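You operate a simulated robot arm through the tools that you are given. There is no shell and no other tool. Be economical: measure what you need, move in short steps, check, and stop when the job is done.

You are at the controls of a simulated two-armed robot. One attempt, no reset.

TASK
On the clear front of the fitting table, fold the orange rag in half.
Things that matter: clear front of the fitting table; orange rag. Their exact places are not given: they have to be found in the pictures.

It is judged by the outcome, as a careful person would: the job done as asked, and still so three seconds after it is handed in. It fails if anything else is knocked over, pushed out of place, dropped, spilled or broken. Flat cloth is picked up by pressing the open fingertips on it (5 to 10 N) and closing them slowly along it; thin cloth reads only 2 to 8 mm in the jaws.

THE ROBOT
Two 7-joint arms with two-finger parallel grippers on one trunk, on a base that drives. Base frame: it is fixed to the floor where the robot stands at the start and does not move with it; the origin is under the middle of the robot, x ahead of it, y to its left, z up; the surface under the hand at the start is at about z = 880. Units: mm, degrees, N and s.
The left shoulder is at the start at [50, 187, 1110], the right one opposite. With the tool pointing down near the work surface each hand reaches from about 100 to 660 mm from the robot's upright axis, wherever it stands, measured 20 degrees to its own side. Places, roughly: clear front of the fitting table (66x25 cm) [480, 80, 880]. Payload 3.43 kg a hand.
The TCP of each hand is the grasp point between the finger pads, 30 mm short of the fingertips. In the tool frame z runs along the fingers and y along their closing line. Largest opening 94 mm; finger width 28, thickness 10; the body of the gripper, 50 by 96 mm, starts 55 mm behind the TCP.
Orientation is told as [roll, pitch, yaw] about the base's x, y, z axes, in that order, counted from this pose: with the fingers straight down and closing along the base's y, the tool's x points along the base's -x, its y along +y and its z along -z.

THE INTERFACE
- The arms move only by the tool jog_arm. It takes "left_steps", "right_steps" or both (then of equal length, played together; a hand with none holds still); each is text: rows parted by semicolons, each of 7 numbers parted by spaces: the shift along the tool's x, y, z in mm, then the turn, a rotation vector about the tool's x, y, z in degrees, then the opening, from 0 (shut) to 1 (fully open). In form: x y z ax ay az fingers; .... A call has 1 to 20 rows; each row shifts and turns the commanded pose from where the row before left it, along the tool's axes as they then stand. A row lasts 0.2 s, in which the tool goes at most 50 mm and 8.6 degrees; a call with a longer step from one row to the next is refused whole, and so is a gripper value outside its range. A pose out of reach is approached as far as the arm can. The call stops where the force on the tool passes 40 N (or 10 N more than at its start, if that is more) or the arm is blocked; 0.2 s more then pass. Each finger travels about 153 mm/s and halts on what it meets, pressing with about 42 N; the grip force reading is that of the motor and also rises with nothing between the fingers. The clock runs only during rows and for 0.2 s after the last one: add rows that do not move to give the fingers time. It gives the time, the measured TCP pose, the force on the tool (base axes), the opening and the grip force at its end, in the units of the frame above (readings bear some noise), with the torque about the TCP (base axes, N m) and any sound that the robot's microphone picked up.
- Cameras (640 x 400 px; columns grow to the right, rows downward): "scene" is now at [144.3, 18.9, 1267.3]; the picture's right is [0.11, -0.99, 0.00], its down [-0.62, -0.07, -0.78] and it looks along [0.78, 0.09, -0.62] (base axes); focal length 235 px, centre (320, 200). "left" rides on the left gripper at [76, -14, -102] in its tool frame; the picture's right is [0.18, 0.98, 0.00], its down [-0.75, 0.14, -0.64] and it looks along [-0.63, 0.12, 0.77] (tool axes); focal length 243 px, centre (320, 200). "right" rides on the right gripper at [76, 14, -102] in its tool frame; the picture's right is [-0.18, 0.98, 0.00], its down [-0.75, -0.14, -0.64] and it looks along [-0.63, -0.12, 0.77] (tool axes); focal length 243 px, centre (320, 200).
- get_image(camera): a new picture of that camera. No time passes.
- move_column(by): slides the trunk up (or, below 0, down) by that many mm; the arms and the scene camera ride with it, the base frame stays. It gives what a move gives, with no picture.
- base_move(legs): drives the robot by 1 to 6 legs, each [ahead, left, turn to the left] in mm, mm and degrees, along the robot's own axes; the way and the turn of a leg run together, so that a leg with both is an arc; at most 1500 mm and 180 degrees a leg. The arms and the cameras ride along, it lands a little off, and it stops where it bumps. It gives what a move gives.
- aim_head(pan, tilt): turns the head with the scene camera to pan (to the left, within 80 degrees either way) and tilt (down, from -29 to 69), counted from straight ahead of the robot. It gives what a move gives.
- measure_at(camera, pixels): for up to 12 pixels [column, row] of the newest picture of that camera ("zoom" is the newest enlarged one), the place [x, y, z] in the base frame of the surface seen there, good to about 2 mm, but the place of the scene camera against the robot may be out by one fixed shift of up to 12 mm in any direction. No time passes.
- close_up(camera, box): a new picture of the part [left, top, right, bottom] of that camera's present view, enlarged. No time passes.
- close_job(): hands the job in; it is judged then, once.

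Work in short steps. Measure before you move; look again where a grasp or a placing could have gone wrong, and mend it. You have 80 turns and 78 pictures in all, those below and enlarged ones among them. Open the grippers and draw the arms clear of the work before you hand the job in, unless the task says otherwise; then end with one line.

The tools are called after "Call:" as name(argument=value, ...) on one line, values as JSON. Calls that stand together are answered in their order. jog_arm: Moves the arms, as the interface text tells. Its arguments: {"type":"object","properties":{"left_steps":{"type":"string"},"right_steps":{"type":"string"}},"required":[]} The other tools are called the same way: move_column (by) slides the trunk up or down; base_move (legs) drives the base; aim_head (pan, tilt) turns the head that bears the scene camera; get_image (camera) takes a picture; measure_at (camera, pixels) gives the place of the surface under pixels of a picture; close_up (camera, box) takes an enlarged picture of a part of a camera's view; close_job () hands the job in.

At the start:

```text
clock: 0.0
left_tcp_pos: [373.8, 153.7, 1114.0]
left_orientation: [-0.1, 0.0, 0.1]
left_wrist_force: [0.5, 0.3, -0.3]
left_moment: [0.0, -0.01, -0.04]
left_opening: 94.1
left_finger_force: 0.1
right_tcp_pos: [351.5, -200.2, 1043.7]
right_orientation: [0.0, 0.0, 0.0]
right_wrist_force: [0.2, -1.2, -0.8]
right_moment: [-0.02, 0.01, 0.02]
right_opening: 94.1
right_finger_force: 0.2
trunk travel left (down, up): [-325.0, 107.0]
robot x, y, heading: [-1.6, -0.9, -0.1]
head pan, tilt: [6.2, 38.4]
```

scene: 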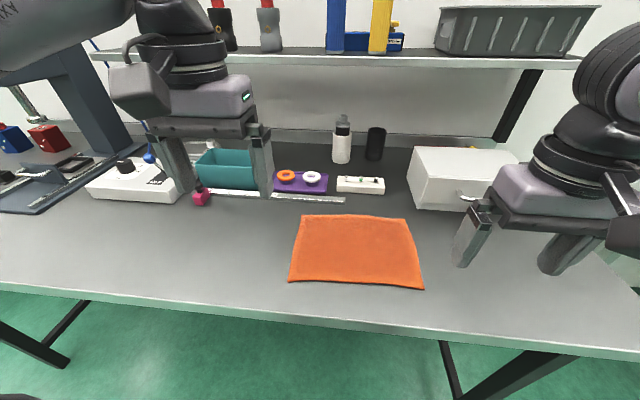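
right: 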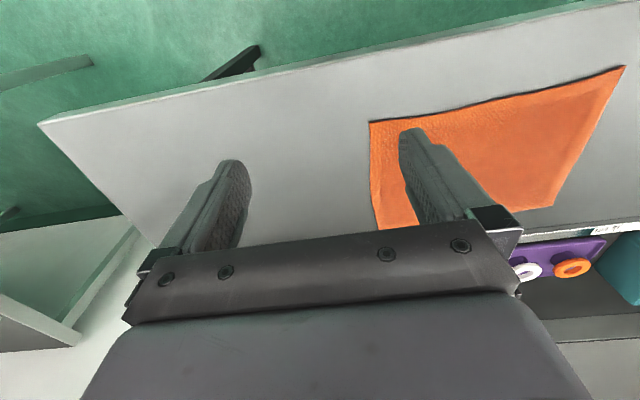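
left: 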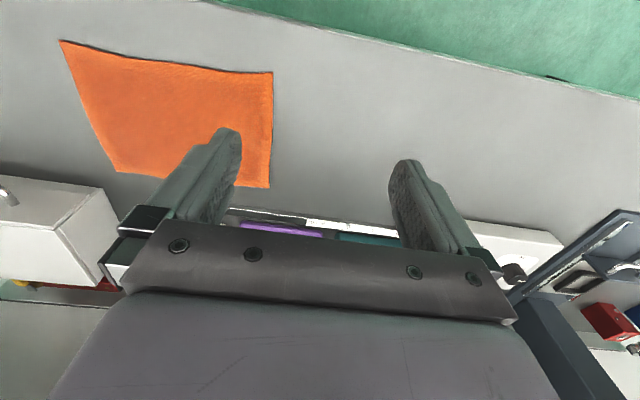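

The rag's corners in the scene are near (303,215), (405,218), (424,289), (289,281). I measure them and the table around them.

Call:
measure_at(camera="scene", pixels=[[303, 216], [404, 219], [422, 288], [290, 280], [355, 250], [355, 283], [298, 250], [412, 250], [270, 260], [450, 300], [353, 217], [200, 290]])

Call:
measure_at(camera="left", pixels=[[62, 42], [272, 73], [268, 186], [118, 170], [170, 120], [330, 120]])

Call:
measure_at(camera="right", pixels=[[371, 124], [622, 69], [552, 205], [520, 150], [300, 150]])

```text
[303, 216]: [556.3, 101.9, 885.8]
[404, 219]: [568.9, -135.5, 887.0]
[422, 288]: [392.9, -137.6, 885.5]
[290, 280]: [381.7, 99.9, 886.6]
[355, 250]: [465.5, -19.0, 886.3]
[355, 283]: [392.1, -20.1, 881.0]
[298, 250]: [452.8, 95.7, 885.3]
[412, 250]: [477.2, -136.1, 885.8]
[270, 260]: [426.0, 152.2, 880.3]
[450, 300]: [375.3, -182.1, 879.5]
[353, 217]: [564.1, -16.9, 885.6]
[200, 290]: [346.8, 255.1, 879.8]
```

```text
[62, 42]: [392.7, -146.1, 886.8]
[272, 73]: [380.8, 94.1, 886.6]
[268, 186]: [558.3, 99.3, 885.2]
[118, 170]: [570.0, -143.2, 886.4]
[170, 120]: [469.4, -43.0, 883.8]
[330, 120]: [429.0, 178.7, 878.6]
```

```text
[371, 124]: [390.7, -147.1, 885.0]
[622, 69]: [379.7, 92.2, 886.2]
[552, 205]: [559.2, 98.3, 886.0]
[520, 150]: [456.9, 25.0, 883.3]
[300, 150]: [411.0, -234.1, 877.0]
```

I'll fold the back edge (x≈560) over onto the front edge, one hand per back corner. First I check how close the white box, the ruler and the other items behind the rag are.

Call:
measure_at(camera="scene", pixels=[[413, 206], [415, 150], [412, 180], [466, 209], [466, 195], [342, 201], [280, 193], [202, 198], [380, 190], [300, 190], [500, 60], [350, 320]])

Call:
close_up(camera="scene", box=[180, 130, 500, 330])

```text
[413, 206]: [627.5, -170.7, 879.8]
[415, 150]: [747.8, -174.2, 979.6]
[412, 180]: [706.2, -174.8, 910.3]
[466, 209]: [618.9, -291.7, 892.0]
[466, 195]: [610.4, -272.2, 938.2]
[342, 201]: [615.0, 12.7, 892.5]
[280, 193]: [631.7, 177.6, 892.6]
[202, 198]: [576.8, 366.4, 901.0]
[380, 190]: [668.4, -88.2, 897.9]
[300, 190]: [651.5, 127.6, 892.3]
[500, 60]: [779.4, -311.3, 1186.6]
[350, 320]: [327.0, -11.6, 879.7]
```

```text
2.00 times, centred on (340, 230) of scene
```

zoom: 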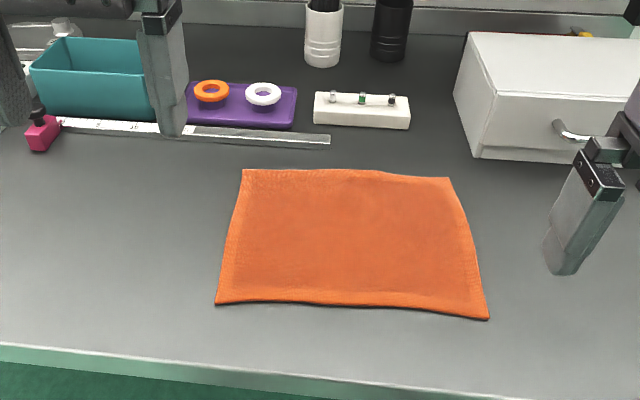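

The way is clear: the box front is at x≈627 and the ruler at x≈615. I move both hands above the back corners, left to (542,72) and right to (552,-118), at TCP z=960 with the fingers about 45 mm apart.

Call:
jog_arm(left_steps="-28 -13.7 25.7 0 0 0 0.48;-28 -13.7 25.7 0 0 0 0.48;-28 -13.7 25.7 0 0 0 0.48;-28 -13.7 25.7 0 0 0 0.48;-28 -13.7 25.7 0 0 0 0.48;-28 -13.7 25.7 0 0 0 0.48;0 0 0 0 0 0 0.48;0 0 0 0 0 0 0.48", right_steps="-33.4 13.7 14 0 0 0 0.48;-33.4 13.7 14 0 0 0 0.48;-33.4 13.7 14 0 0 0 0.48;-33.4 13.7 14 0 0 0 0.48;-33.4 13.7 14 0 0 0 0.48;-33.4 13.7 14 0 0 0 0.48;0 0 0 0 0 0 0.48;0 0 0 0 0 0 0.48")

Call:
get_image(camera="left")

Call:
get_image(camera="right")

```text
clock: 1.8
left_tcp_pos: [539.8, 71.7, 961.2]
left_orientation: [-0.1, 0.0, 0.1]
left_wrist_force: [-0.5, 0.5, -0.2]
left_moment: [-0.01, 0.02, 0.01]
left_opening: 44.8
left_finger_force: 0.0
right_tcp_pos: [552.3, -115.6, 958.6]
right_orientation: [-0.1, 0.0, 0.0]
right_wrist_force: [-0.4, -1.1, 0.4]
right_moment: [-0.01, 0.0, 0.01]
right_opening: 45.4
right_finger_force: 0.0
trunk travel left (down, up): [-325.0, 107.0]
robot x, y, heading: [-3.5, 0.4, 0.2]
head pan, tilt: [6.2, 38.4]
```

```text
73 pictures are left
```

left: 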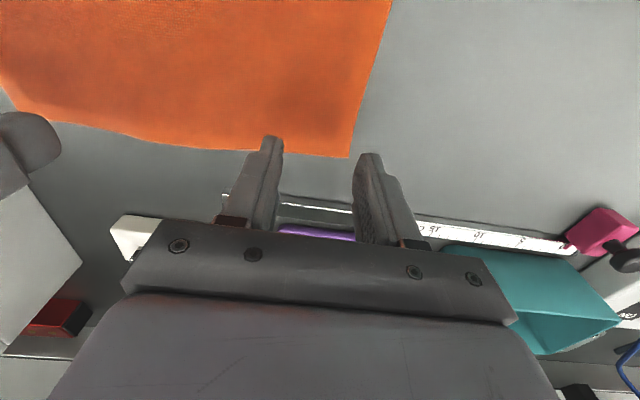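

```text
72 pictures are left
```

right: 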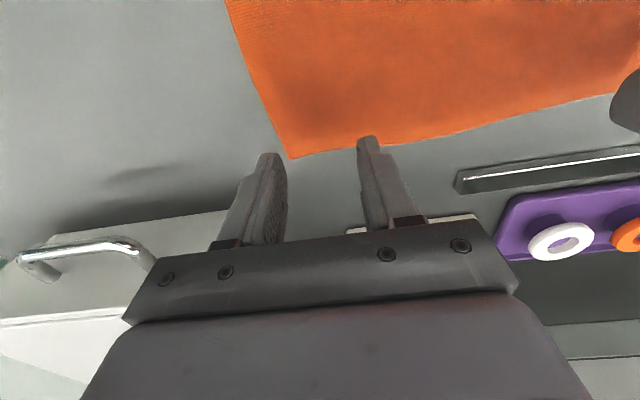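

I measure the back corners again from the wrist cameras, near (349,156) in the left view and (292,157) in the right view.

Call:
measure_at(camera="left", pixels=[[346, 154], [225, 148], [358, 110], [330, 130], [390, 130]])

Call:
measure_at(camera="right", pixels=[[293, 154], [430, 137], [270, 110], [320, 130], [240, 130]])

```text
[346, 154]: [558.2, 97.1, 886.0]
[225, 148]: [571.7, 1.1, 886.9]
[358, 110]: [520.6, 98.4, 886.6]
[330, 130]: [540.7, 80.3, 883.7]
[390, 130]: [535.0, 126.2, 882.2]
```

```text
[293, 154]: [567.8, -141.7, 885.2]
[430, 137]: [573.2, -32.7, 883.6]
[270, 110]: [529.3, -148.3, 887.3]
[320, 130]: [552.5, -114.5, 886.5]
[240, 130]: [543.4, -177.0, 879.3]
```

Corners are at (558,97) and (568,-142). I shift each hand about 11 mm inward so both fingertips sit fully on cloth, and lower to just above it.

Call:
jog_arm(left_steps="0 -12 10 0 0 0 0.48;0 0 15 0 0 0 0.48;0 0 12 0 0 0 0.48;0 0 3 0 0 0 0.48;0 0 0 0 0 0 0.48", right_steps="3 10 10 0 0 0 0.48;0 0 15 0 0 0 0.48;0 0 10 0 0 0 0.48;0 0 3 0 0 0 0.48;0 0 0 0 0 0 0.48")

```text
clock: 3.0
left_tcp_pos: [540.2, 59.7, 919.4]
left_orientation: [-0.1, -0.1, 0.1]
left_wrist_force: [0.3, 0.3, -0.8]
left_moment: [-0.01, -0.01, -0.03]
left_opening: 44.7
left_finger_force: 0.0
right_tcp_pos: [549.0, -107.7, 920.5]
right_orientation: [0.1, 0.0, 0.0]
right_wrist_force: [0.3, -0.5, 1.3]
right_moment: [0.0, 0.02, -0.02]
right_opening: 45.2
right_finger_force: 0.0
trunk travel left (down, up): [-325.0, 107.0]
robot x, y, heading: [1.5, -1.0, -0.1]
head pan, tilt: [6.2, 38.4]
```

No contact yet, so I go down in small steps while watching the force.

Call:
jog_arm(left_steps="0 0 1.5 0 0 0 0.48;0 0 1.5 0 0 0 0.48;0 0 1 0 0 0 0.48;0 0 0 0 0 0 0.48", right_steps="0 0 1.5 0 0 0 0.48;0 0 1.5 0 0 0 0.48;0 0 1 0 0 0 0.48;0 0 0 0 0 0 0.48")

```text
clock: 4.0
left_tcp_pos: [540.5, 59.0, 916.3]
left_orientation: [0.0, 0.1, 0.1]
left_wrist_force: [-0.8, -0.1, 0.0]
left_moment: [0.0, 0.0, -0.02]
left_opening: 45.0
left_finger_force: 0.1
right_tcp_pos: [548.1, -106.2, 918.8]
right_orientation: [0.0, 0.0, 0.0]
right_wrist_force: [0.4, -0.9, 0.4]
right_moment: [0.01, 0.04, -0.04]
right_opening: 45.0
right_finger_force: 0.0
trunk travel left (down, up): [-325.0, 107.0]
robot x, y, heading: [0.8, -1.5, 0.1]
head pan, tilt: [6.2, 38.4]
```

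Still no force on either hand; further down.

Call:
jog_arm(left_steps="0 0 1 0 0 0 0.48;0 0 1 0 0 0 0.48;0 0 1 0 0 0 0.48;0 0 0 0 0 0 0.48", right_steps="0 0 1 0 0 0 0.48;0 0 1 0 0 0 0.48;0 0 1 0 0 0 0.48;0 0 0 0 0 0 0.48")

```text
clock: 5.0
left_tcp_pos: [541.6, 60.0, 913.3]
left_orientation: [-0.1, 0.0, 0.0]
left_wrist_force: [-0.1, 0.2, 2.4]
left_moment: [0.02, 0.02, -0.01]
left_opening: 45.2
left_finger_force: 0.0
right_tcp_pos: [547.1, -106.9, 915.0]
right_orientation: [0.1, -0.2, -0.1]
right_wrist_force: [0.6, 0.8, 2.1]
right_moment: [0.03, 0.0, 0.02]
right_opening: 45.0
right_finger_force: 0.1
trunk travel left (down, up): [-325.0, 107.0]
robot x, y, heading: [0.1, -1.9, -0.2]
head pan, tilt: [6.2, 38.4]
```

Light contact shows (about 2 N on each hand). I press a bit more to get 5–10 N.

Call:
jog_arm(left_steps="0 0 1 0 0 0 0.48;0 0 0.5 0 0 0 0.48;0 0 0 0 0 0 0.48", right_steps="0 0 1 0 0 0 0.48;0 0 0.5 0 0 0 0.48;0 0 0 0 0 0 0.48")

```text
clock: 5.8
left_tcp_pos: [541.4, 59.3, 915.0]
left_orientation: [-0.2, -0.1, 0.1]
left_wrist_force: [1.9, 0.9, 7.2]
left_moment: [0.03, -0.06, 0.04]
left_opening: 44.9
left_finger_force: 0.2
right_tcp_pos: [547.0, -107.4, 914.0]
right_orientation: [-0.1, 0.0, 0.0]
right_wrist_force: [-0.2, -0.1, 4.9]
right_moment: [-0.02, -0.01, 0.02]
right_opening: 45.1
right_finger_force: 0.1
trunk travel left (down, up): [-325.0, 107.0]
robot x, y, heading: [-0.2, -3.8, -0.0]
head pan, tilt: [6.2, 38.4]
```

Left reads 7.2 N and right 4.9 N. I press the right hand slightly more and close both slowly.

Call:
jog_arm(left_steps="0 0 0 0 0 0 0.44;0 0 0 0 0 0 0.40;0 0 0 0 0 0 0.36;0 0 0 0 0 0 0.32;0 0 0 0 0 0 0.28;0 0 0 0 0 0 0.24;0 0 0 0 0 0 0.20;0 0 0 0 0 0 0.16;0 0 0 0 0 0 0.12;0 0 0 0 0 0 0.08;0 0 0 0 0 0 0.04;0 0 0 0 0 0 0;0 0 0 0 0 0 0;0 0 0 0 0 0 0", right_steps="0 0 0.6 0 0 0 0.44;0 0 0 0 0 0 0.40;0 0 0 0 0 0 0.36;0 0 0 0 0 0 0.32;0 0 0 0 0 0 0.28;0 0 0 0 0 0 0.24;0 0 0 0 0 0 0.20;0 0 0 0 0 0 0.16;0 0 0 0 0 0 0.12;0 0 0 0 0 0 0.08;0 0 0 0 0 0 0.04;0 0 0 0 0 0 0;0 0 0 0 0 0 0;0 0 0 0 0 0 0")

Call:
close_up(camera="scene", box=[220, 130, 480, 310])

```text
clock: 8.8
left_tcp_pos: [540.2, 58.9, 914.2]
left_orientation: [-0.2, -0.2, 0.0]
left_wrist_force: [0.2, -5.5, 6.9]
left_moment: [-0.24, -0.04, -0.01]
left_opening: 4.6
left_finger_force: 39.4
right_tcp_pos: [547.5, -106.4, 913.5]
right_orientation: [0.2, -0.1, 0.1]
right_wrist_force: [-0.7, 5.4, 9.3]
right_moment: [0.17, 0.01, 0.04]
right_opening: 3.9
right_finger_force: 38.2
trunk travel left (down, up): [-325.0, 107.0]
robot x, y, heading: [2.9, -1.1, 0.2]
head pan, tilt: [6.2, 38.4]
```

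```text
2.22 times, centred on (350, 220) of scene
```

zoom: 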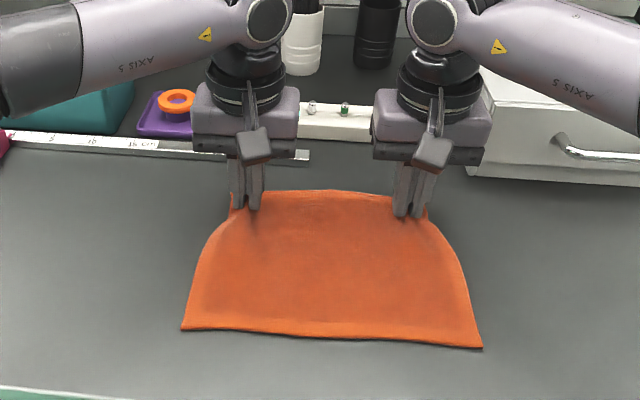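

Both hands hold cloth (4.6 and 3.9 mm). I swing the edge over the middle line (x≈475) on an arc of about 68 mm, tilting the fingers forward as the cloth turns; first half of the arc, then a look.

Call:
jog_arm(left_steps="5.2 0 -13 0 -7.5 0 0;6.2 0 -12.9 0 -7.5 0 0;6.9 0 -12.7 0 -7.5 0 0;7.7 0 -12.5 0 -7.5 0 0;0 0 0 0 0 0 0", right_steps="5.2 0 -13 0 -7.5 0 0;6.2 0 -12.9 0 -7.5 0 0;6.9 0 -12.7 0 -7.5 0 0;7.7 0 -12.5 0 -7.5 0 0;0 0 0 0 0 0 0")

Call:
get_image(camera="scene")

Call:
get_image(camera="left")

```text
clock: 10.0
left_tcp_pos: [507.7, 59.8, 956.5]
left_orientation: [-0.2, -30.1, 0.1]
left_wrist_force: [0.6, -7.4, 0.3]
left_moment: [-0.2, -0.01, -0.12]
left_opening: 4.5
left_finger_force: 39.4
right_tcp_pos: [512.6, -106.0, 956.5]
right_orientation: [0.1, -30.2, 0.1]
right_wrist_force: [-0.8, 7.9, -0.1]
right_moment: [0.15, 0.02, 0.16]
right_opening: 4.1
right_finger_force: 38.7
trunk travel left (down, up): [-325.0, 107.0]
robot x, y, heading: [1.0, 1.0, 0.1]
head pan, tilt: [6.2, 38.4]
```

```text
70 pictures are left
```

scene: 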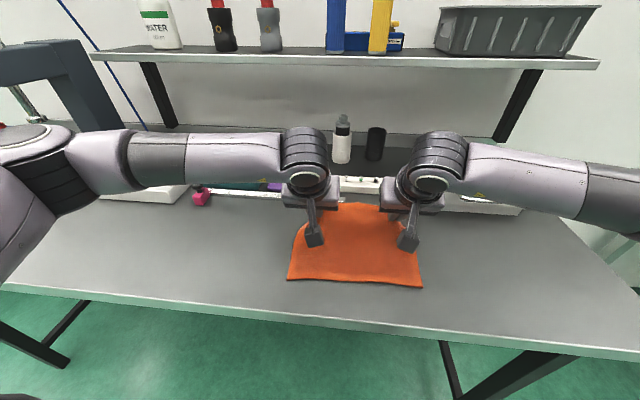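

```text
69 pictures are left
```

left: 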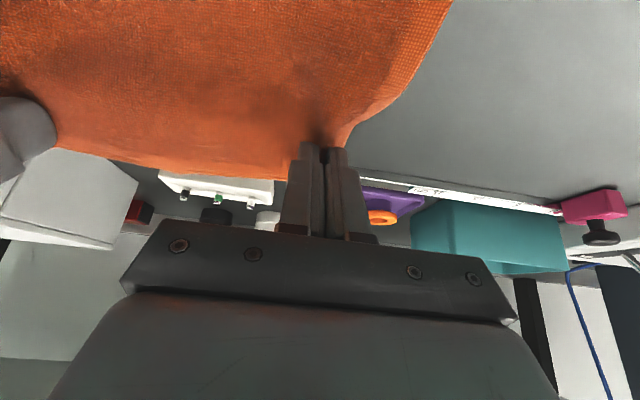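

The edge is lifted evenly and the front stayed put. I continue to the top of the arc (tilt 60°).

Call:
jog_arm(left_steps="8.7 0 -12.2 0 -7.5 0 0;9.4 0 -11.9 0 -7.5 0 0;10.1 0 -11.5 0 -7.5 0 0;11 0 -11.1 0 -7.5 0 0;0 0 0 0 0 0 0", right_steps="8.7 0 -12.2 0 -7.5 0 0;9.4 0 -11.9 0 -7.5 0 0;10.1 0 -11.5 0 -7.5 0 0;11 0 -11.1 0 -7.5 0 0;0 0 0 0 0 0 0")

Call:
get_image(camera="scene")

Call:
get_image(camera="left")

```text
clock: 11.2
left_tcp_pos: [446.4, 59.9, 964.4]
left_orientation: [-0.3, -60.1, 0.3]
left_wrist_force: [0.8, -8.9, -0.1]
left_moment: [-0.15, -0.01, -0.25]
left_opening: 4.5
left_finger_force: 38.8
right_tcp_pos: [453.3, -107.6, 965.1]
right_orientation: [0.2, -60.0, -0.1]
right_wrist_force: [0.1, 8.5, -0.3]
right_moment: [0.1, 0.08, 0.26]
right_opening: 4.0
right_finger_force: 38.2
trunk travel left (down, up): [-325.0, 107.0]
robot x, y, heading: [1.0, -0.1, 0.1]
head pan, tilt: [6.2, 38.4]
```

```text
68 pictures are left
```

scene: 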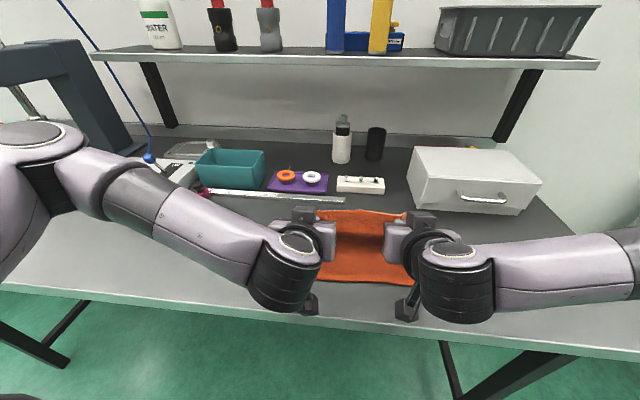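

```text
67 pictures are left
```

left: 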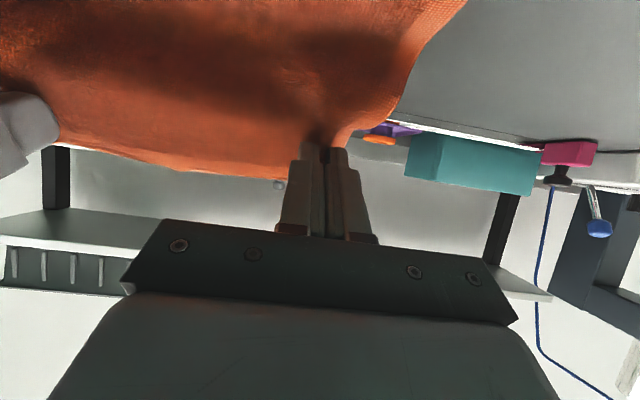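

The cloth keeps turning with the fingers. I carry the edge on past the middle and down toward the front, keeping the tilt.

Call:
jog_arm(left_steps="10.3 0 -7.9 0 0 0 0;10.3 0 -7.9 0 0 0 0;10.3 0 -7.9 0 0 0 0;10.3 0 -7.9 0 0 0 0;0 0 0 0 0 0 0", right_steps="10.3 0 -7.9 0 0 0 0;10.3 0 -7.9 0 0 0 0;10.3 0 -7.9 0 0 0 0;10.3 0 -7.9 0 0 0 0;0 0 0 0 0 0 0")

Call:
get_image(camera="scene")

Call:
get_image(camera="left")

```text
clock: 12.4
left_tcp_pos: [399.5, 57.9, 944.9]
left_orientation: [-0.1, -60.1, 0.1]
left_wrist_force: [-0.2, -8.5, -0.3]
left_moment: [-0.18, -0.02, -0.21]
left_opening: 4.6
left_finger_force: 39.4
right_tcp_pos: [405.7, -106.5, 944.6]
right_orientation: [0.2, -60.0, -0.1]
right_wrist_force: [0.1, 8.5, 0.2]
right_moment: [0.09, 0.04, 0.25]
right_opening: 3.9
right_finger_force: 38.5
trunk travel left (down, up): [-325.0, 107.0]
robot x, y, heading: [2.6, 1.5, -0.1]
head pan, tilt: [6.2, 38.4]
```

```text
66 pictures are left
```

scene: 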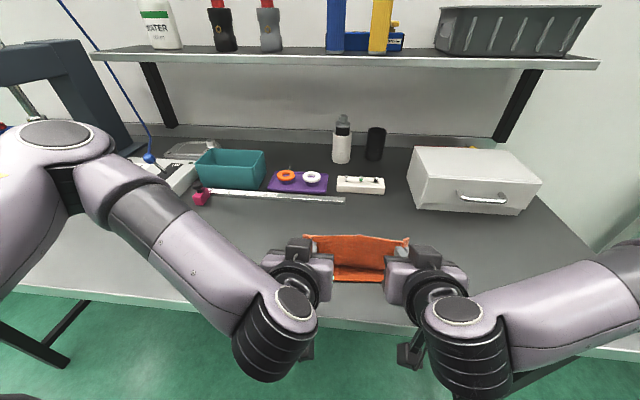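

```text
65 pictures are left
```

left: 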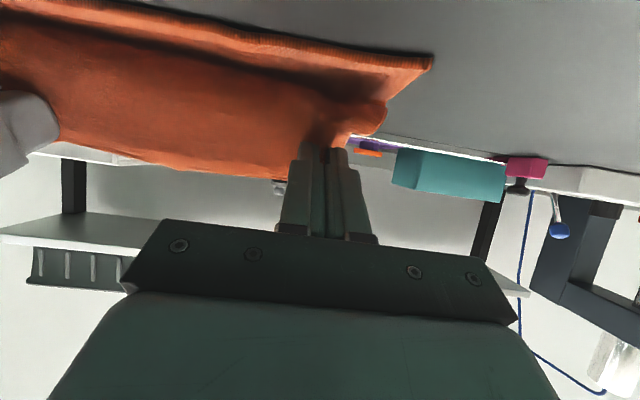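

The upper half stands up past the fold with the front edge undisturbed. The wrist camera is now in front of the table edge (x≈270 against edge ≈320), so I can tilt on to about 82° while lowering the edge near the front.

Call:
jog_arm(left_steps="13.7 0 -0.8 0 -7.5 0 0;13.5 0 -2.1 0 -7.5 0 0;13.2 0 -3.2 0 -7.5 0 0;0 0 0 0 0 0 0", right_steps="13.7 0 -0.8 0 -7.5 0 0;13.5 0 -2.1 0 -7.5 0 0;13.2 0 -3.2 0 -7.5 0 0;0 0 0 0 0 0 0")

Call:
get_image(camera="scene")

Call:
get_image(camera="left")

```text
clock: 13.4
left_tcp_pos: [379.9, 59.7, 910.8]
left_orientation: [-0.1, -82.7, 0.2]
left_wrist_force: [-2.1, 0.5, 1.4]
left_moment: [0.01, 0.0, 0.01]
left_opening: 4.6
left_finger_force: 39.0
right_tcp_pos: [382.1, -97.6, 914.4]
right_orientation: [0.1, -82.7, -0.1]
right_wrist_force: [-0.4, 0.4, -0.3]
right_moment: [0.02, 0.02, -0.01]
right_opening: 3.7
right_finger_force: 37.9
right hand out of reach, approached as far as the arm can: row 3
trunk travel left (down, up): [-325.0, 107.0]
robot x, y, heading: [1.1, -0.7, -0.1]
head pan, tilt: [6.2, 38.4]
```

```text
64 pictures are left
```

scene: 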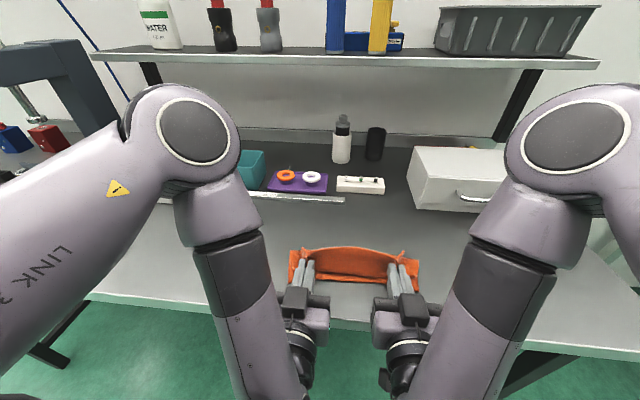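

```text
63 pictures are left
```

left: 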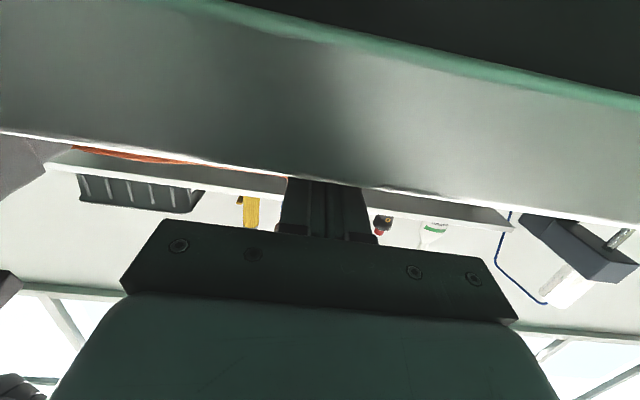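

The arms changed elbow posture but the hands are where wanted; tension across the edge is gone. I look closer at the cloth.

Call:
close_up(camera="scene", box=[260, 220, 450, 340])

```text
3.33 times, centred on (355, 280) of scene
```

zoom: 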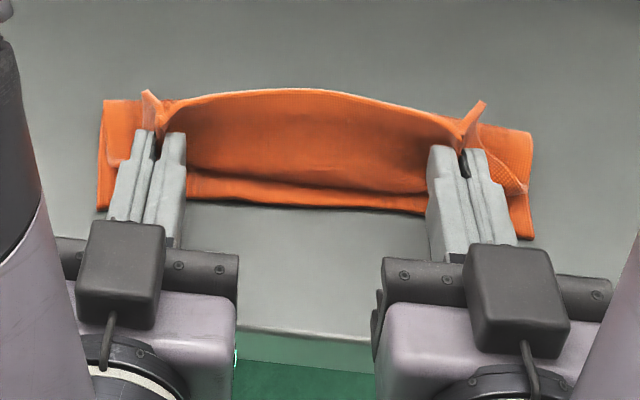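

The edge stands upright right above the front edge, held by both hands. I open both grippers gently to the width used at the grasp, then see how the edge falls before backing away.

Call:
jog_arm(left_steps="0 0 0 0 0 0 0.1;0 0 0 0 0 0 0.2;0 0 0 0 0 0 0.3;0 0 0 0 0 0 0.4;0 0 0 0 0 0 0.45", right_steps="0 0 0 0 0 0 0.1;0 0 0 0 0 0 0.2;0 0 0 0 0 0 0.3;0 0 0 0 0 0 0.4;0 0 0 0 0 0 0.45")

Call:
close_up(camera="scene", box=[260, 220, 450, 340])

```text
clock: 14.6
left_tcp_pos: [378.7, 60.3, 910.3]
left_orientation: [-0.6, -82.5, 0.6]
left_wrist_force: [-0.1, -1.1, 1.2]
left_moment: [0.03, 0.01, -0.01]
left_opening: 42.5
left_finger_force: 0.0
right_tcp_pos: [382.9, -96.0, 914.6]
right_orientation: [0.5, -82.5, -0.4]
right_wrist_force: [0.5, -0.3, 0.0]
right_moment: [-0.01, 0.01, 0.0]
right_opening: 42.4
right_finger_force: 0.1
trunk travel left (down, up): [-325.0, 107.0]
robot x, y, heading: [0.8, 1.3, 0.2]
head pan, tilt: [6.2, 38.4]
```

```text
3.33 times, centred on (355, 280) of scene
```

zoom: 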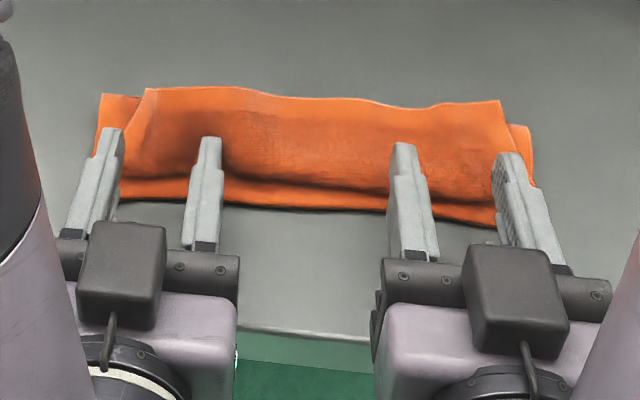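

The edge is free and standing up along the front. I drive the base back 120 mm to slide the hands out straight, without touching the cloth.

Call:
base_move(legs=[[-120, 0, 0]])

Call:
get_image(camera="scene")

```text
clock: 15.8
left_tcp_pos: [258.5, 60.4, 911.3]
left_orientation: [-0.5, -82.6, 0.4]
left_wrist_force: [-0.3, -0.2, 0.3]
left_moment: [-0.04, -0.01, 0.03]
left_opening: 42.2
left_finger_force: 0.0
right_tcp_pos: [262.0, -95.7, 915.2]
right_orientation: [0.3, -82.6, -0.4]
right_wrist_force: [-0.9, 0.1, 0.0]
right_moment: [0.01, 0.03, 0.0]
right_opening: 42.0
right_finger_force: 0.0
trunk travel left (down, up): [-325.0, 107.0]
robot x, y, heading: [-120.1, -2.9, -0.1]
head pan, tilt: [6.2, 38.4]
```

```text
60 pictures are left
```

scene: 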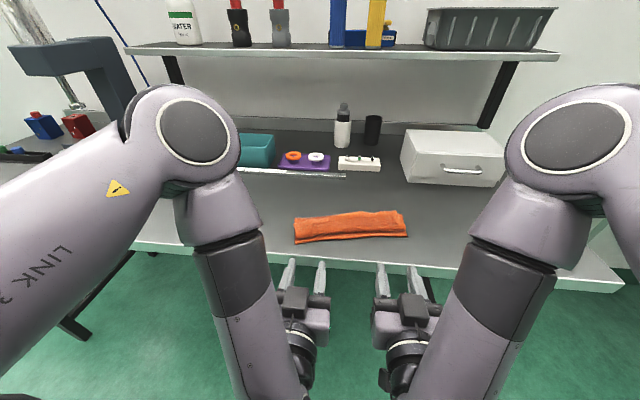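

Call:
close_up(camera="scene", box=[275, 190, 430, 260])

```text
4.13 times, centred on (352, 225) of scene
```

zoom: 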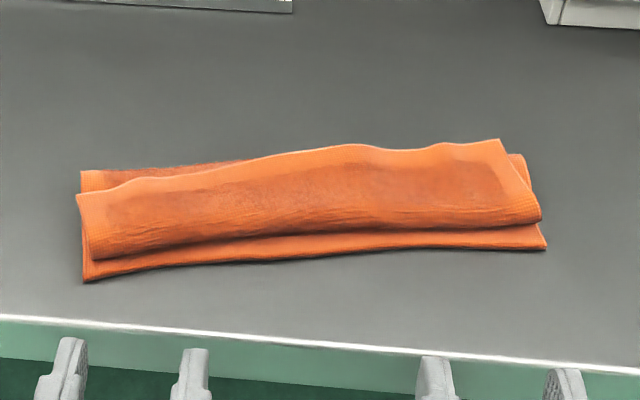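

The upper layer's edge strip has curled back. I measure the profile to plan flipping it forward.

Call:
measure_at(camera="zoom", pixels=[[80, 197], [92, 255], [84, 275], [300, 155], [310, 200], [315, 232], [318, 252], [497, 142], [520, 190], [538, 218], [544, 244], [150, 168]])

```text
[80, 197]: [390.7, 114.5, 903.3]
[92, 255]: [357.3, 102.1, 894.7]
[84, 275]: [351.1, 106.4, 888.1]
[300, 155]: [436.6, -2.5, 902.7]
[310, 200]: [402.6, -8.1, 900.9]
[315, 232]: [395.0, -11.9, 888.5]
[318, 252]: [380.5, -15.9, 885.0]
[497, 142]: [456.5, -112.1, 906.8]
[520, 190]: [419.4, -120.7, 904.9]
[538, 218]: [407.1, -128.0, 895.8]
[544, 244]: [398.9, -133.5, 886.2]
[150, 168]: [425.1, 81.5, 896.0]
```

The back strip (~40 mm) curled back on top, and the rag turned about 11°. I'll regrip that edge, open it partly and lay it over again with more tilt; first raise the hands and turn the fingers down again.

Call:
jog_arm(left_steps="-40 0 0 0 0 0 0.48;-40 0 0 0 0 0 0.48;-40 0 0 0 0 0 0.48;-20 0 0 0 7.5 0 0.48;0 0 0 0 7.5 0 0.48;0 0 0 0 7.5 0 0.48;0 0 0 0 7.5 0 0.48;0 0 0 0 7.5 0 0.48;0 0 0 0 7.5 0 0.48;0 0 0 0 7.5 0 0.48;0 0 0 0 7.5 0 0.48;0 0 0 0 7.5 0 0.48;0 0 0 0 7.5 0 0.48;0 0 0 0 7.5 0 0.48;0 0 0 0 0 0 0.48", right_steps="-40 0 0 0 0 0 0.48;-40 0 0 0 0 0 0.48;-40 0 0 0 0 0 0.48;-20 0 0 0 7.5 0 0.48;0 0 0 0 7.5 0 0.48;0 0 0 0 7.5 0 0.48;0 0 0 0 7.5 0 0.48;0 0 0 0 7.5 0 0.48;0 0 0 0 7.5 0 0.48;0 0 0 0 7.5 0 0.48;0 0 0 0 7.5 0 0.48;0 0 0 0 7.5 0 0.48;0 0 0 0 7.5 0 0.48;0 0 0 0 7.5 0 0.48;0 0 0 0 0 0 0.48")

Call:
get_image(camera="scene")

Call:
get_image(camera="left")

Call:
get_image(camera="right")

```text
clock: 19.0
left_tcp_pos: [278.1, 60.0, 1050.2]
left_orientation: [-0.1, 0.1, 0.2]
left_wrist_force: [0.0, 0.0, 0.5]
left_moment: [0.01, -0.02, -0.02]
left_opening: 45.3
left_finger_force: 0.0
right_tcp_pos: [281.6, -97.7, 1052.8]
right_orientation: [0.2, 0.1, -0.2]
right_wrist_force: [-0.7, -0.7, 0.4]
right_moment: [0.01, -0.04, 0.02]
right_opening: 45.2
right_finger_force: 0.1
trunk travel left (down, up): [-325.0, 107.0]
robot x, y, heading: [-118.9, -2.2, -0.3]
head pan, tilt: [6.2, 38.4]
```

```text
58 pictures are left
```

scene: 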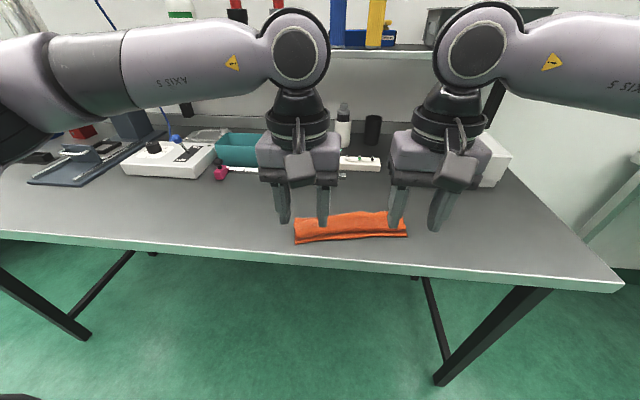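

```text
57 pictures are left
```

left: 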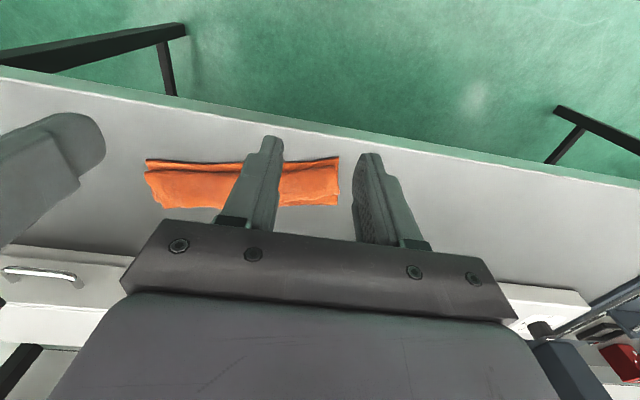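

```text
56 pictures are left
```

right: 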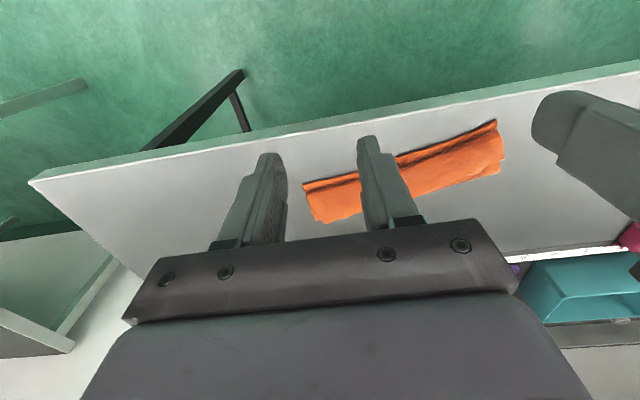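

I measure the free edge and front edge with the wrist cameras for arm-accurate coordinates.

Call:
close_up(camera="left", box=[130, 130, 360, 230])

Call:
measure_at(camera="left", pixels=[[338, 158], [337, 204], [338, 170], [300, 204], [295, 185]])

Call:
measure_at(camera="right", pixels=[[305, 187], [318, 221], [340, 215], [308, 195], [335, 195], [495, 123], [503, 160], [502, 170]])

```text
2.78 times, centred on (245, 180) of left
```

zoom: 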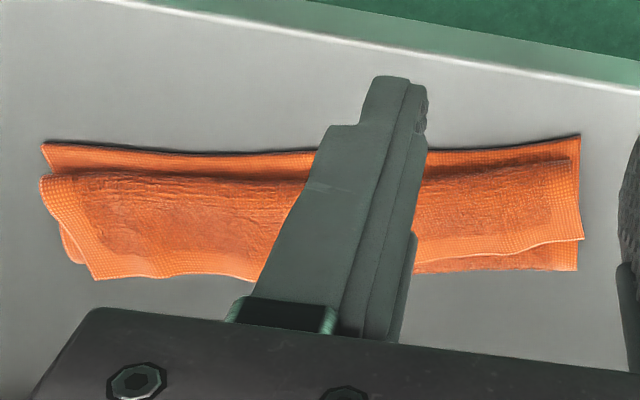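

```text
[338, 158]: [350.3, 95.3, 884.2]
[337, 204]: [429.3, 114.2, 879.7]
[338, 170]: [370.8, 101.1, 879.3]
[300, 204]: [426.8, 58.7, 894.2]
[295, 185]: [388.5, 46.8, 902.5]
```

```text
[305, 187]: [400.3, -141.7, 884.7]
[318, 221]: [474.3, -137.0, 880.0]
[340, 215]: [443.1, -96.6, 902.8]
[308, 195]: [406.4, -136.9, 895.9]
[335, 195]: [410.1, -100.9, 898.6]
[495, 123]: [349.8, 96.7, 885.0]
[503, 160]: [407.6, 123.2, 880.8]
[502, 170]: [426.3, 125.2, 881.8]
```

I measure the strip's corners in the enlarged view.

Call:
measure_at(camera="zoom", pixels=[[580, 236], [500, 245], [430, 255], [570, 165], [575, 266], [98, 275], [180, 270], [42, 185], [48, 150], [577, 140], [70, 255], [250, 272]])

```text
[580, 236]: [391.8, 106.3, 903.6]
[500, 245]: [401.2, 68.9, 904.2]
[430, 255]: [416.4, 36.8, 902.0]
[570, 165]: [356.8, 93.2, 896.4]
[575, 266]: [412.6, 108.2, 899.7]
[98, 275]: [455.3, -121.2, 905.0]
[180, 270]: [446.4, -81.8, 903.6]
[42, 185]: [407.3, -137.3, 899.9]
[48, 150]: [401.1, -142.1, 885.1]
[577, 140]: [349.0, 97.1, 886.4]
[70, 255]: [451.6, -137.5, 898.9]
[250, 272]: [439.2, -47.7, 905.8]
```

Strip edge runs from (392,106) to (455,-121), z≈904. I move the hands over points 18 mm inside it, (384,67) and (428,-92), turn them 15° to align and hover at z=950.

Call:
jog_arm(left_steps="-26.5 1.9 25 0 0 0 0.48;-26.5 1.9 25 0 0 0 0.48;-26.5 1.9 25 0 0 0 0.48;-26.5 1.9 25 0 0 0 0.48;0 0 0 0 0 -7.5 0.48;0 0 0 0 0 -7.5 0.48;0 0 0 0 0 0 0.48", right_steps="-36.7 1.4 25.7 0 0 0 0.48;-36.7 1.4 25.7 0 0 0 0.48;-36.7 1.4 25.7 0 0 0 0.48;-36.7 1.4 25.7 0 0 0 0.48;0 0 0 0 0 -7.5 0.48;0 0 0 0 0 -7.5 0.48;0 0 0 0 0 0 0.48")

Call:
get_image(camera="left")

Call:
get_image(camera="right")

```text
clock: 20.6
left_tcp_pos: [384.6, 65.6, 950.7]
left_orientation: [-0.1, 0.0, 15.0]
left_wrist_force: [-0.5, -0.5, 0.0]
left_moment: [-0.02, 0.01, -0.01]
left_opening: 45.0
left_finger_force: 0.0
right_tcp_pos: [428.5, -90.1, 951.1]
right_orientation: [-0.1, 0.0, 14.9]
right_wrist_force: [-0.1, -0.4, 0.0]
right_moment: [0.01, 0.0, 0.0]
right_opening: 45.4
right_finger_force: 0.0
trunk travel left (down, up): [-325.0, 107.0]
robot x, y, heading: [-118.5, 0.1, -0.2]
head pan, tilt: [6.2, 38.4]
```

```text
54 pictures are left
```

left: 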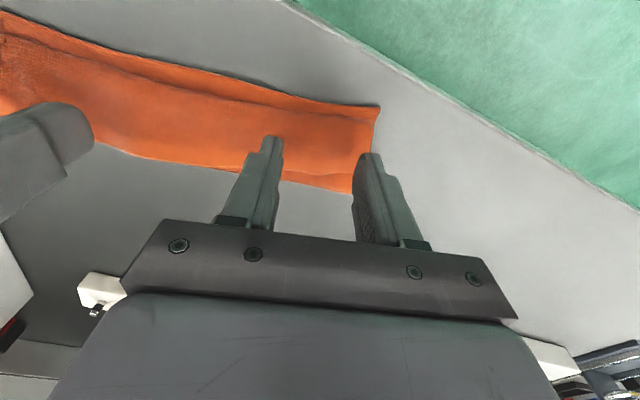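

```text
53 pictures are left
```

right: 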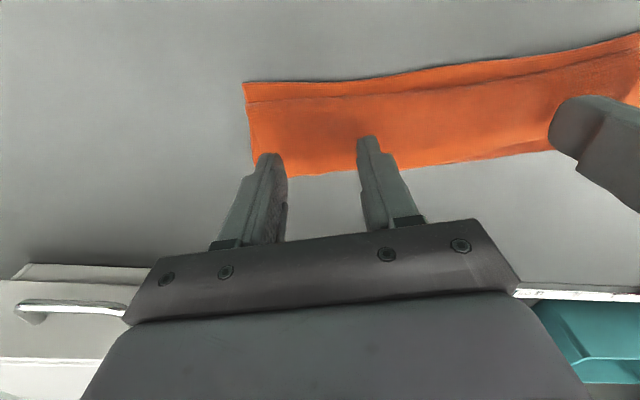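

Aligned with the strip. I descend to just above the cloth (expected contact TCP≈930) and on in small steps.

Call:
jog_arm(left_steps="0 0 10 0 0 0 0.48;0 0 7 0 0 0 0.48;0 0 3 0 0 0 0.48;0 0 3 0 0 0 0.48;0 0 2 0 0 0 0.48;0 0 0 0 0 0 0.48", right_steps="0 0 10 0 0 0 0.48;0 0 7 0 0 0 0.48;0 0 3 0 0 0 0.48;0 0 3 0 0 0 0.48;0 0 2 0 0 0 0.48;0 0 0 0 0 0 0.48")

```text
clock: 22.0
left_tcp_pos: [382.2, 67.6, 925.5]
left_orientation: [-0.2, 0.0, 15.0]
left_wrist_force: [0.5, 0.2, 1.2]
left_moment: [-0.02, -0.02, -0.04]
left_opening: 45.2
left_finger_force: 0.0
right_tcp_pos: [427.7, -90.0, 924.8]
right_orientation: [0.0, -0.1, 15.0]
right_wrist_force: [0.0, -0.6, 0.4]
right_moment: [0.01, -0.03, -0.04]
right_opening: 45.3
right_finger_force: 0.0
trunk travel left (down, up): [-325.0, 107.0]
robot x, y, heading: [-117.6, 1.7, 0.1]
head pan, tilt: [6.2, 38.4]
```

Only about 1 N so far; the stack is soft. Down further.

Call:
jog_arm(left_steps="0 0 1.5 0 0 0 0.48;0 0 1 0 0 0 0.48;0 0 0 0 0 0 0.48", right_steps="0 0 1.5 0 0 0 0.48;0 0 1 0 0 0 0.48;0 0 0 0 0 0 0.48")

```text
clock: 22.8
left_tcp_pos: [383.3, 65.7, 924.3]
left_orientation: [-0.1, -0.1, 14.9]
left_wrist_force: [0.8, 0.6, 1.3]
left_moment: [0.02, 0.02, 0.01]
left_opening: 45.1
left_finger_force: 0.0
right_tcp_pos: [427.7, -89.8, 924.0]
right_orientation: [0.1, 0.0, 14.9]
right_wrist_force: [0.7, -0.6, 1.3]
right_moment: [0.03, -0.02, -0.01]
right_opening: 45.2
right_finger_force: 0.0
trunk travel left (down, up): [-325.0, 107.0]
robot x, y, heading: [-118.5, 2.0, -0.2]
head pan, tilt: [6.2, 38.4]
```

Still about 1.3 N on each; two millimetres more.

Call:
jog_arm(left_steps="0 0 1 0 0 0 0.48;0 0 1 0 0 0 0.48;0 0 0 0 0 0 0.48", right_steps="0 0 1 0 0 0 0.48;0 0 1 0 0 0 0.48;0 0 0 0 0 0 0.48")

```text
clock: 23.6
left_tcp_pos: [383.7, 67.2, 920.6]
left_orientation: [-0.1, 0.0, 14.9]
left_wrist_force: [-0.6, 0.7, 4.4]
left_moment: [0.05, 0.01, -0.01]
left_opening: 45.0
left_finger_force: 0.0
right_tcp_pos: [427.9, -91.4, 921.8]
right_orientation: [0.0, -0.1, 14.9]
right_wrist_force: [0.7, 1.5, 3.4]
right_moment: [0.01, -0.08, -0.02]
right_opening: 45.1
right_finger_force: 0.0
trunk travel left (down, up): [-325.0, 107.0]
robot x, y, heading: [-118.2, -8.1, -0.1]
head pan, tilt: [6.2, 38.4]
```

At 4.4 and 3.4 N; I add half a millimetre and close slowly.

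Call:
jog_arm(left_steps="0 0 0.3 0 0 0 0.44;0 0 0 0 0 0 0.40;0 0 0 0 0 0 0.36;0 0 0 0 0 0 0.32;0 0 0 0 0 0 0.28;0 0 0 0 0 0 0.24;0 0 0 0 0 0 0.20;0 0 0 0 0 0 0.16;0 0 0 0 0 0 0.12;0 0 0 0 0 0 0.08;0 0 0 0 0 0 0.04;0 0 0 0 0 0 0;0 0 0 0 0 0 0;0 0 0 0 0 0 0", right_steps="0 0 0.7 0 0 0 0.44;0 0 0 0 0 0 0.40;0 0 0 0 0 0 0.36;0 0 0 0 0 0 0.32;0 0 0 0 0 0 0.28;0 0 0 0 0 0 0.24;0 0 0 0 0 0 0.20;0 0 0 0 0 0 0.16;0 0 0 0 0 0 0.12;0 0 0 0 0 0 0.08;0 0 0 0 0 0 0.04;0 0 0 0 0 0 0;0 0 0 0 0 0 0;0 0 0 0 0 0 0")

Call:
close_up(camera="scene", box=[270, 170, 430, 270])

```text
clock: 26.6
left_tcp_pos: [381.9, 66.8, 921.5]
left_orientation: [-0.1, -0.1, 15.0]
left_wrist_force: [3.2, -10.5, 5.2]
left_moment: [-0.33, -0.13, -0.01]
left_opening: 8.5
left_finger_force: 41.6
right_tcp_pos: [427.1, -88.8, 920.8]
right_orientation: [0.1, 0.0, 15.0]
right_wrist_force: [-4.3, 13.4, 5.3]
right_moment: [0.4, 0.11, 0.07]
right_opening: 3.5
right_finger_force: 38.2
trunk travel left (down, up): [-325.0, 107.0]
robot x, y, heading: [-121.5, -1.2, -0.3]
head pan, tilt: [6.2, 38.4]
```

```text
4.00 times, centred on (350, 220) of scene
```

zoom: 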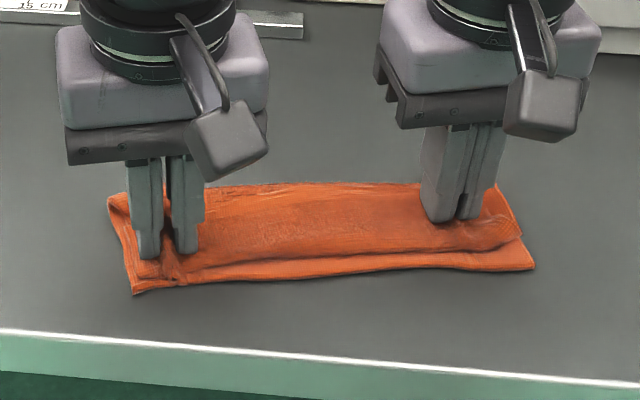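

Right holds 3.5 mm, left 8.5 mm, perhaps two layers. I lift 40 mm straight up and slightly back to see what each hand holds.

Call:
jog_arm(left_steps="0 0 -10 0 0 0 0;-2 0 -15 0 0 0 0;-5 0 -15 0 0 0 0;0 0 0 0 0 0 0", right_steps="0 0 -10 0 0 0 0;-2 0 -15 0 0 0 0;-5 0 -15 0 0 0 0;0 0 0 0 0 0 0")

Call:
close_up(camera="scene", box=[270, 170, 430, 270])

Call:
get_image(camera="left")

Call:
get_image(camera="right")

```text
clock: 27.6
left_tcp_pos: [390.9, 67.6, 960.9]
left_orientation: [-0.3, 0.0, 14.9]
left_wrist_force: [4.0, -13.8, -0.2]
left_moment: [-0.43, -0.14, 0.07]
left_opening: 8.7
left_finger_force: 41.7
right_tcp_pos: [433.6, -89.7, 959.7]
right_orientation: [0.1, 0.0, 14.9]
right_wrist_force: [-4.0, 14.3, -0.3]
right_moment: [0.42, 0.11, 0.06]
right_opening: 3.9
right_finger_force: 38.8
trunk travel left (down, up): [-325.0, 107.0]
robot x, y, heading: [-117.8, -4.0, -0.2]
head pan, tilt: [6.2, 38.4]
```

```text
4.00 times, centred on (350, 220) of scene
```

zoom: 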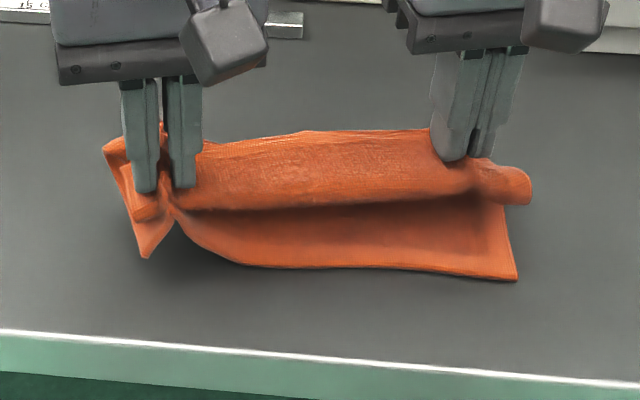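

```text
50 pictures are left
```

left: 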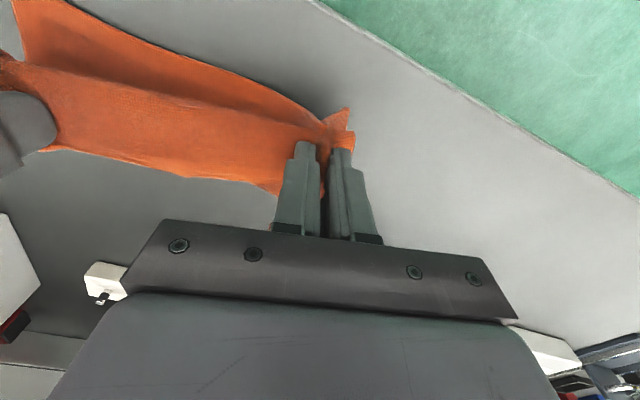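

```text
49 pictures are left
```

right: 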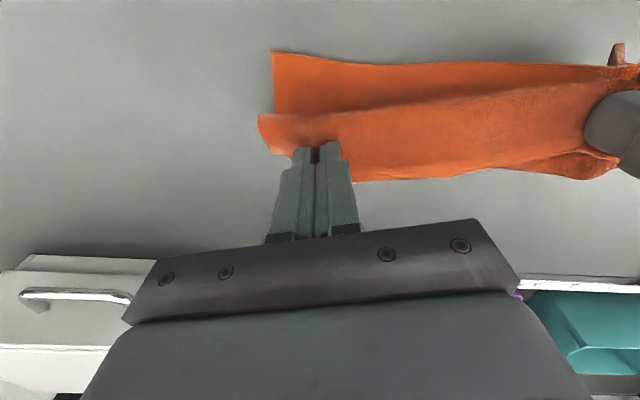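

Left caught the bottom layer as well. I lower both, release only the left, and keep the right hand's good single-layer hold.

Call:
jog_arm(left_steps="5 0 15 0 0 0 0;2 0 15 0 0 0 0;0 0 8 0 0 0 0;0 0 0 0 0 0 0.15;0 0 0 0 0 0 0.3;0 0 0 0 0 0 0.48;0 0 0 0 0 0 0.48;0 0 -20 0 0 0 0.48;0 0 -40 0 0 0 0.48;0 0 -40 0 0 0 0.48;0 0 0 0 0 0 0.48", right_steps="5 0 15 0 0 0 0;2 0 15 0 0 0 0;0 0 8 0 0 0 0;0 0 0 0 0 0 0;0 0 0 0 0 0 0;0 0 0 0 0 0 0;0 0 0 0 0 0 0;0 0 0 0 0 0 0;0 0 0 0 0 0 0;0 0 0 0 0 0 0;0 0 0 0 0 0 0")

Call:
close_up(camera="scene", box=[270, 170, 430, 270])

```text
clock: 30.0
left_tcp_pos: [382.2, 66.5, 1020.7]
left_orientation: [-0.2, 0.1, 15.0]
left_wrist_force: [-0.2, 0.5, -0.5]
left_moment: [0.0, -0.02, 0.0]
left_opening: 45.1
left_finger_force: 0.1
right_tcp_pos: [426.6, -92.2, 921.7]
right_orientation: [0.1, 0.0, 15.0]
right_wrist_force: [-0.4, -0.8, 0.9]
right_moment: [-0.04, -0.02, -0.03]
right_opening: 3.5
right_finger_force: 38.3
trunk travel left (down, up): [-325.0, 107.0]
robot x, y, heading: [-120.9, 0.2, -0.3]
head pan, tilt: [6.2, 38.4]
```

```text
4.00 times, centred on (350, 220) of scene
```

zoom: 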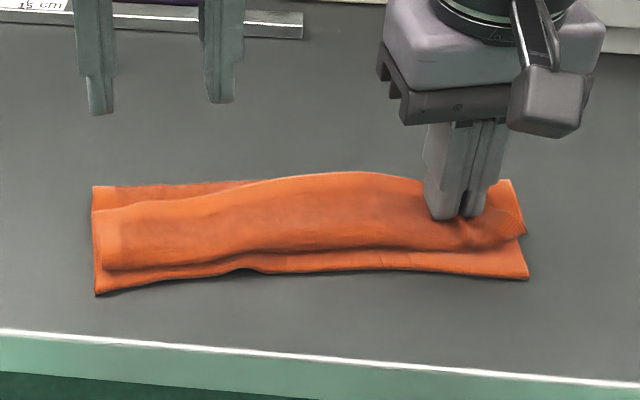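

The right hand still holds its single layer. I swing it up and back 120 mm so the rag opens on the right side, and the left part follows.

Call:
jog_arm(right_steps="0 0 -25 0 0 0 0;-15 0 -20 0 0 0 0;-20 0 -15 0 0 0 0;-25 0 -5 0 0 0 0;-25 0 10 0 0 0 0;-20 0 25 0 0 0 0;-15 0 28 0 0 0 0;0 0 0 0 0 0 0")

Call:
get_image(camera="left")

Call:
close_up(camera="scene", box=[270, 150, 450, 270])

```text
clock: 31.8
left_tcp_pos: [381.6, 66.8, 1021.7]
left_orientation: [-0.2, 0.1, 15.0]
left_wrist_force: [0.9, -0.5, 0.1]
left_moment: [0.01, 0.05, 0.01]
left_opening: 45.1
left_finger_force: 0.1
right_tcp_pos: [491.1, -83.4, 946.5]
right_orientation: [0.0, 0.0, 14.9]
right_wrist_force: [1.1, -0.3, 0.5]
right_moment: [-0.04, 0.03, 0.0]
right_opening: 3.4
right_finger_force: 38.2
right hand out of reach, approached as far as the arm can: row 5, 6, 7
trunk travel left (down, up): [-325.0, 107.0]
robot x, y, heading: [-120.7, -1.7, -0.2]
head pan, tilt: [6.2, 38.4]
```

```text
47 pictures are left
```

left: 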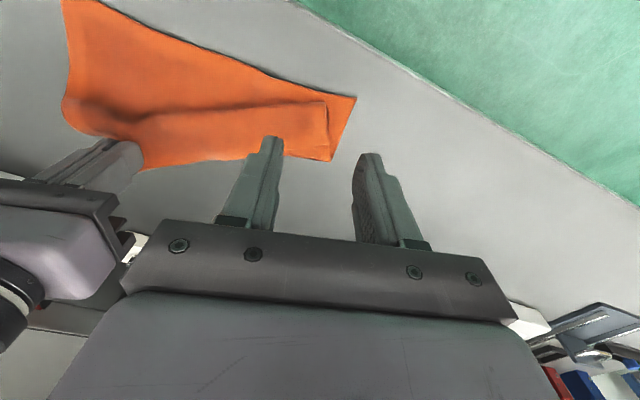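

```text
3.33 times, centred on (360, 210) of scene
```

zoom: 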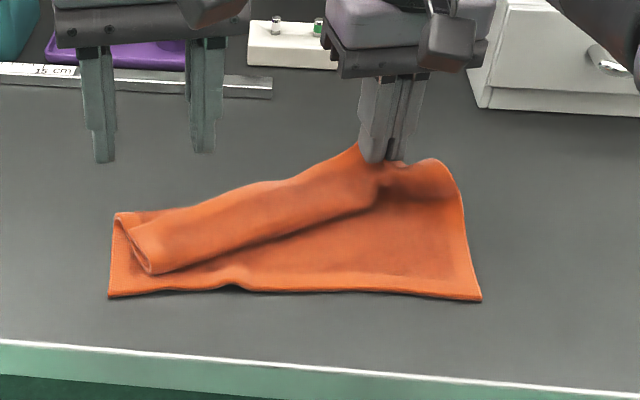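

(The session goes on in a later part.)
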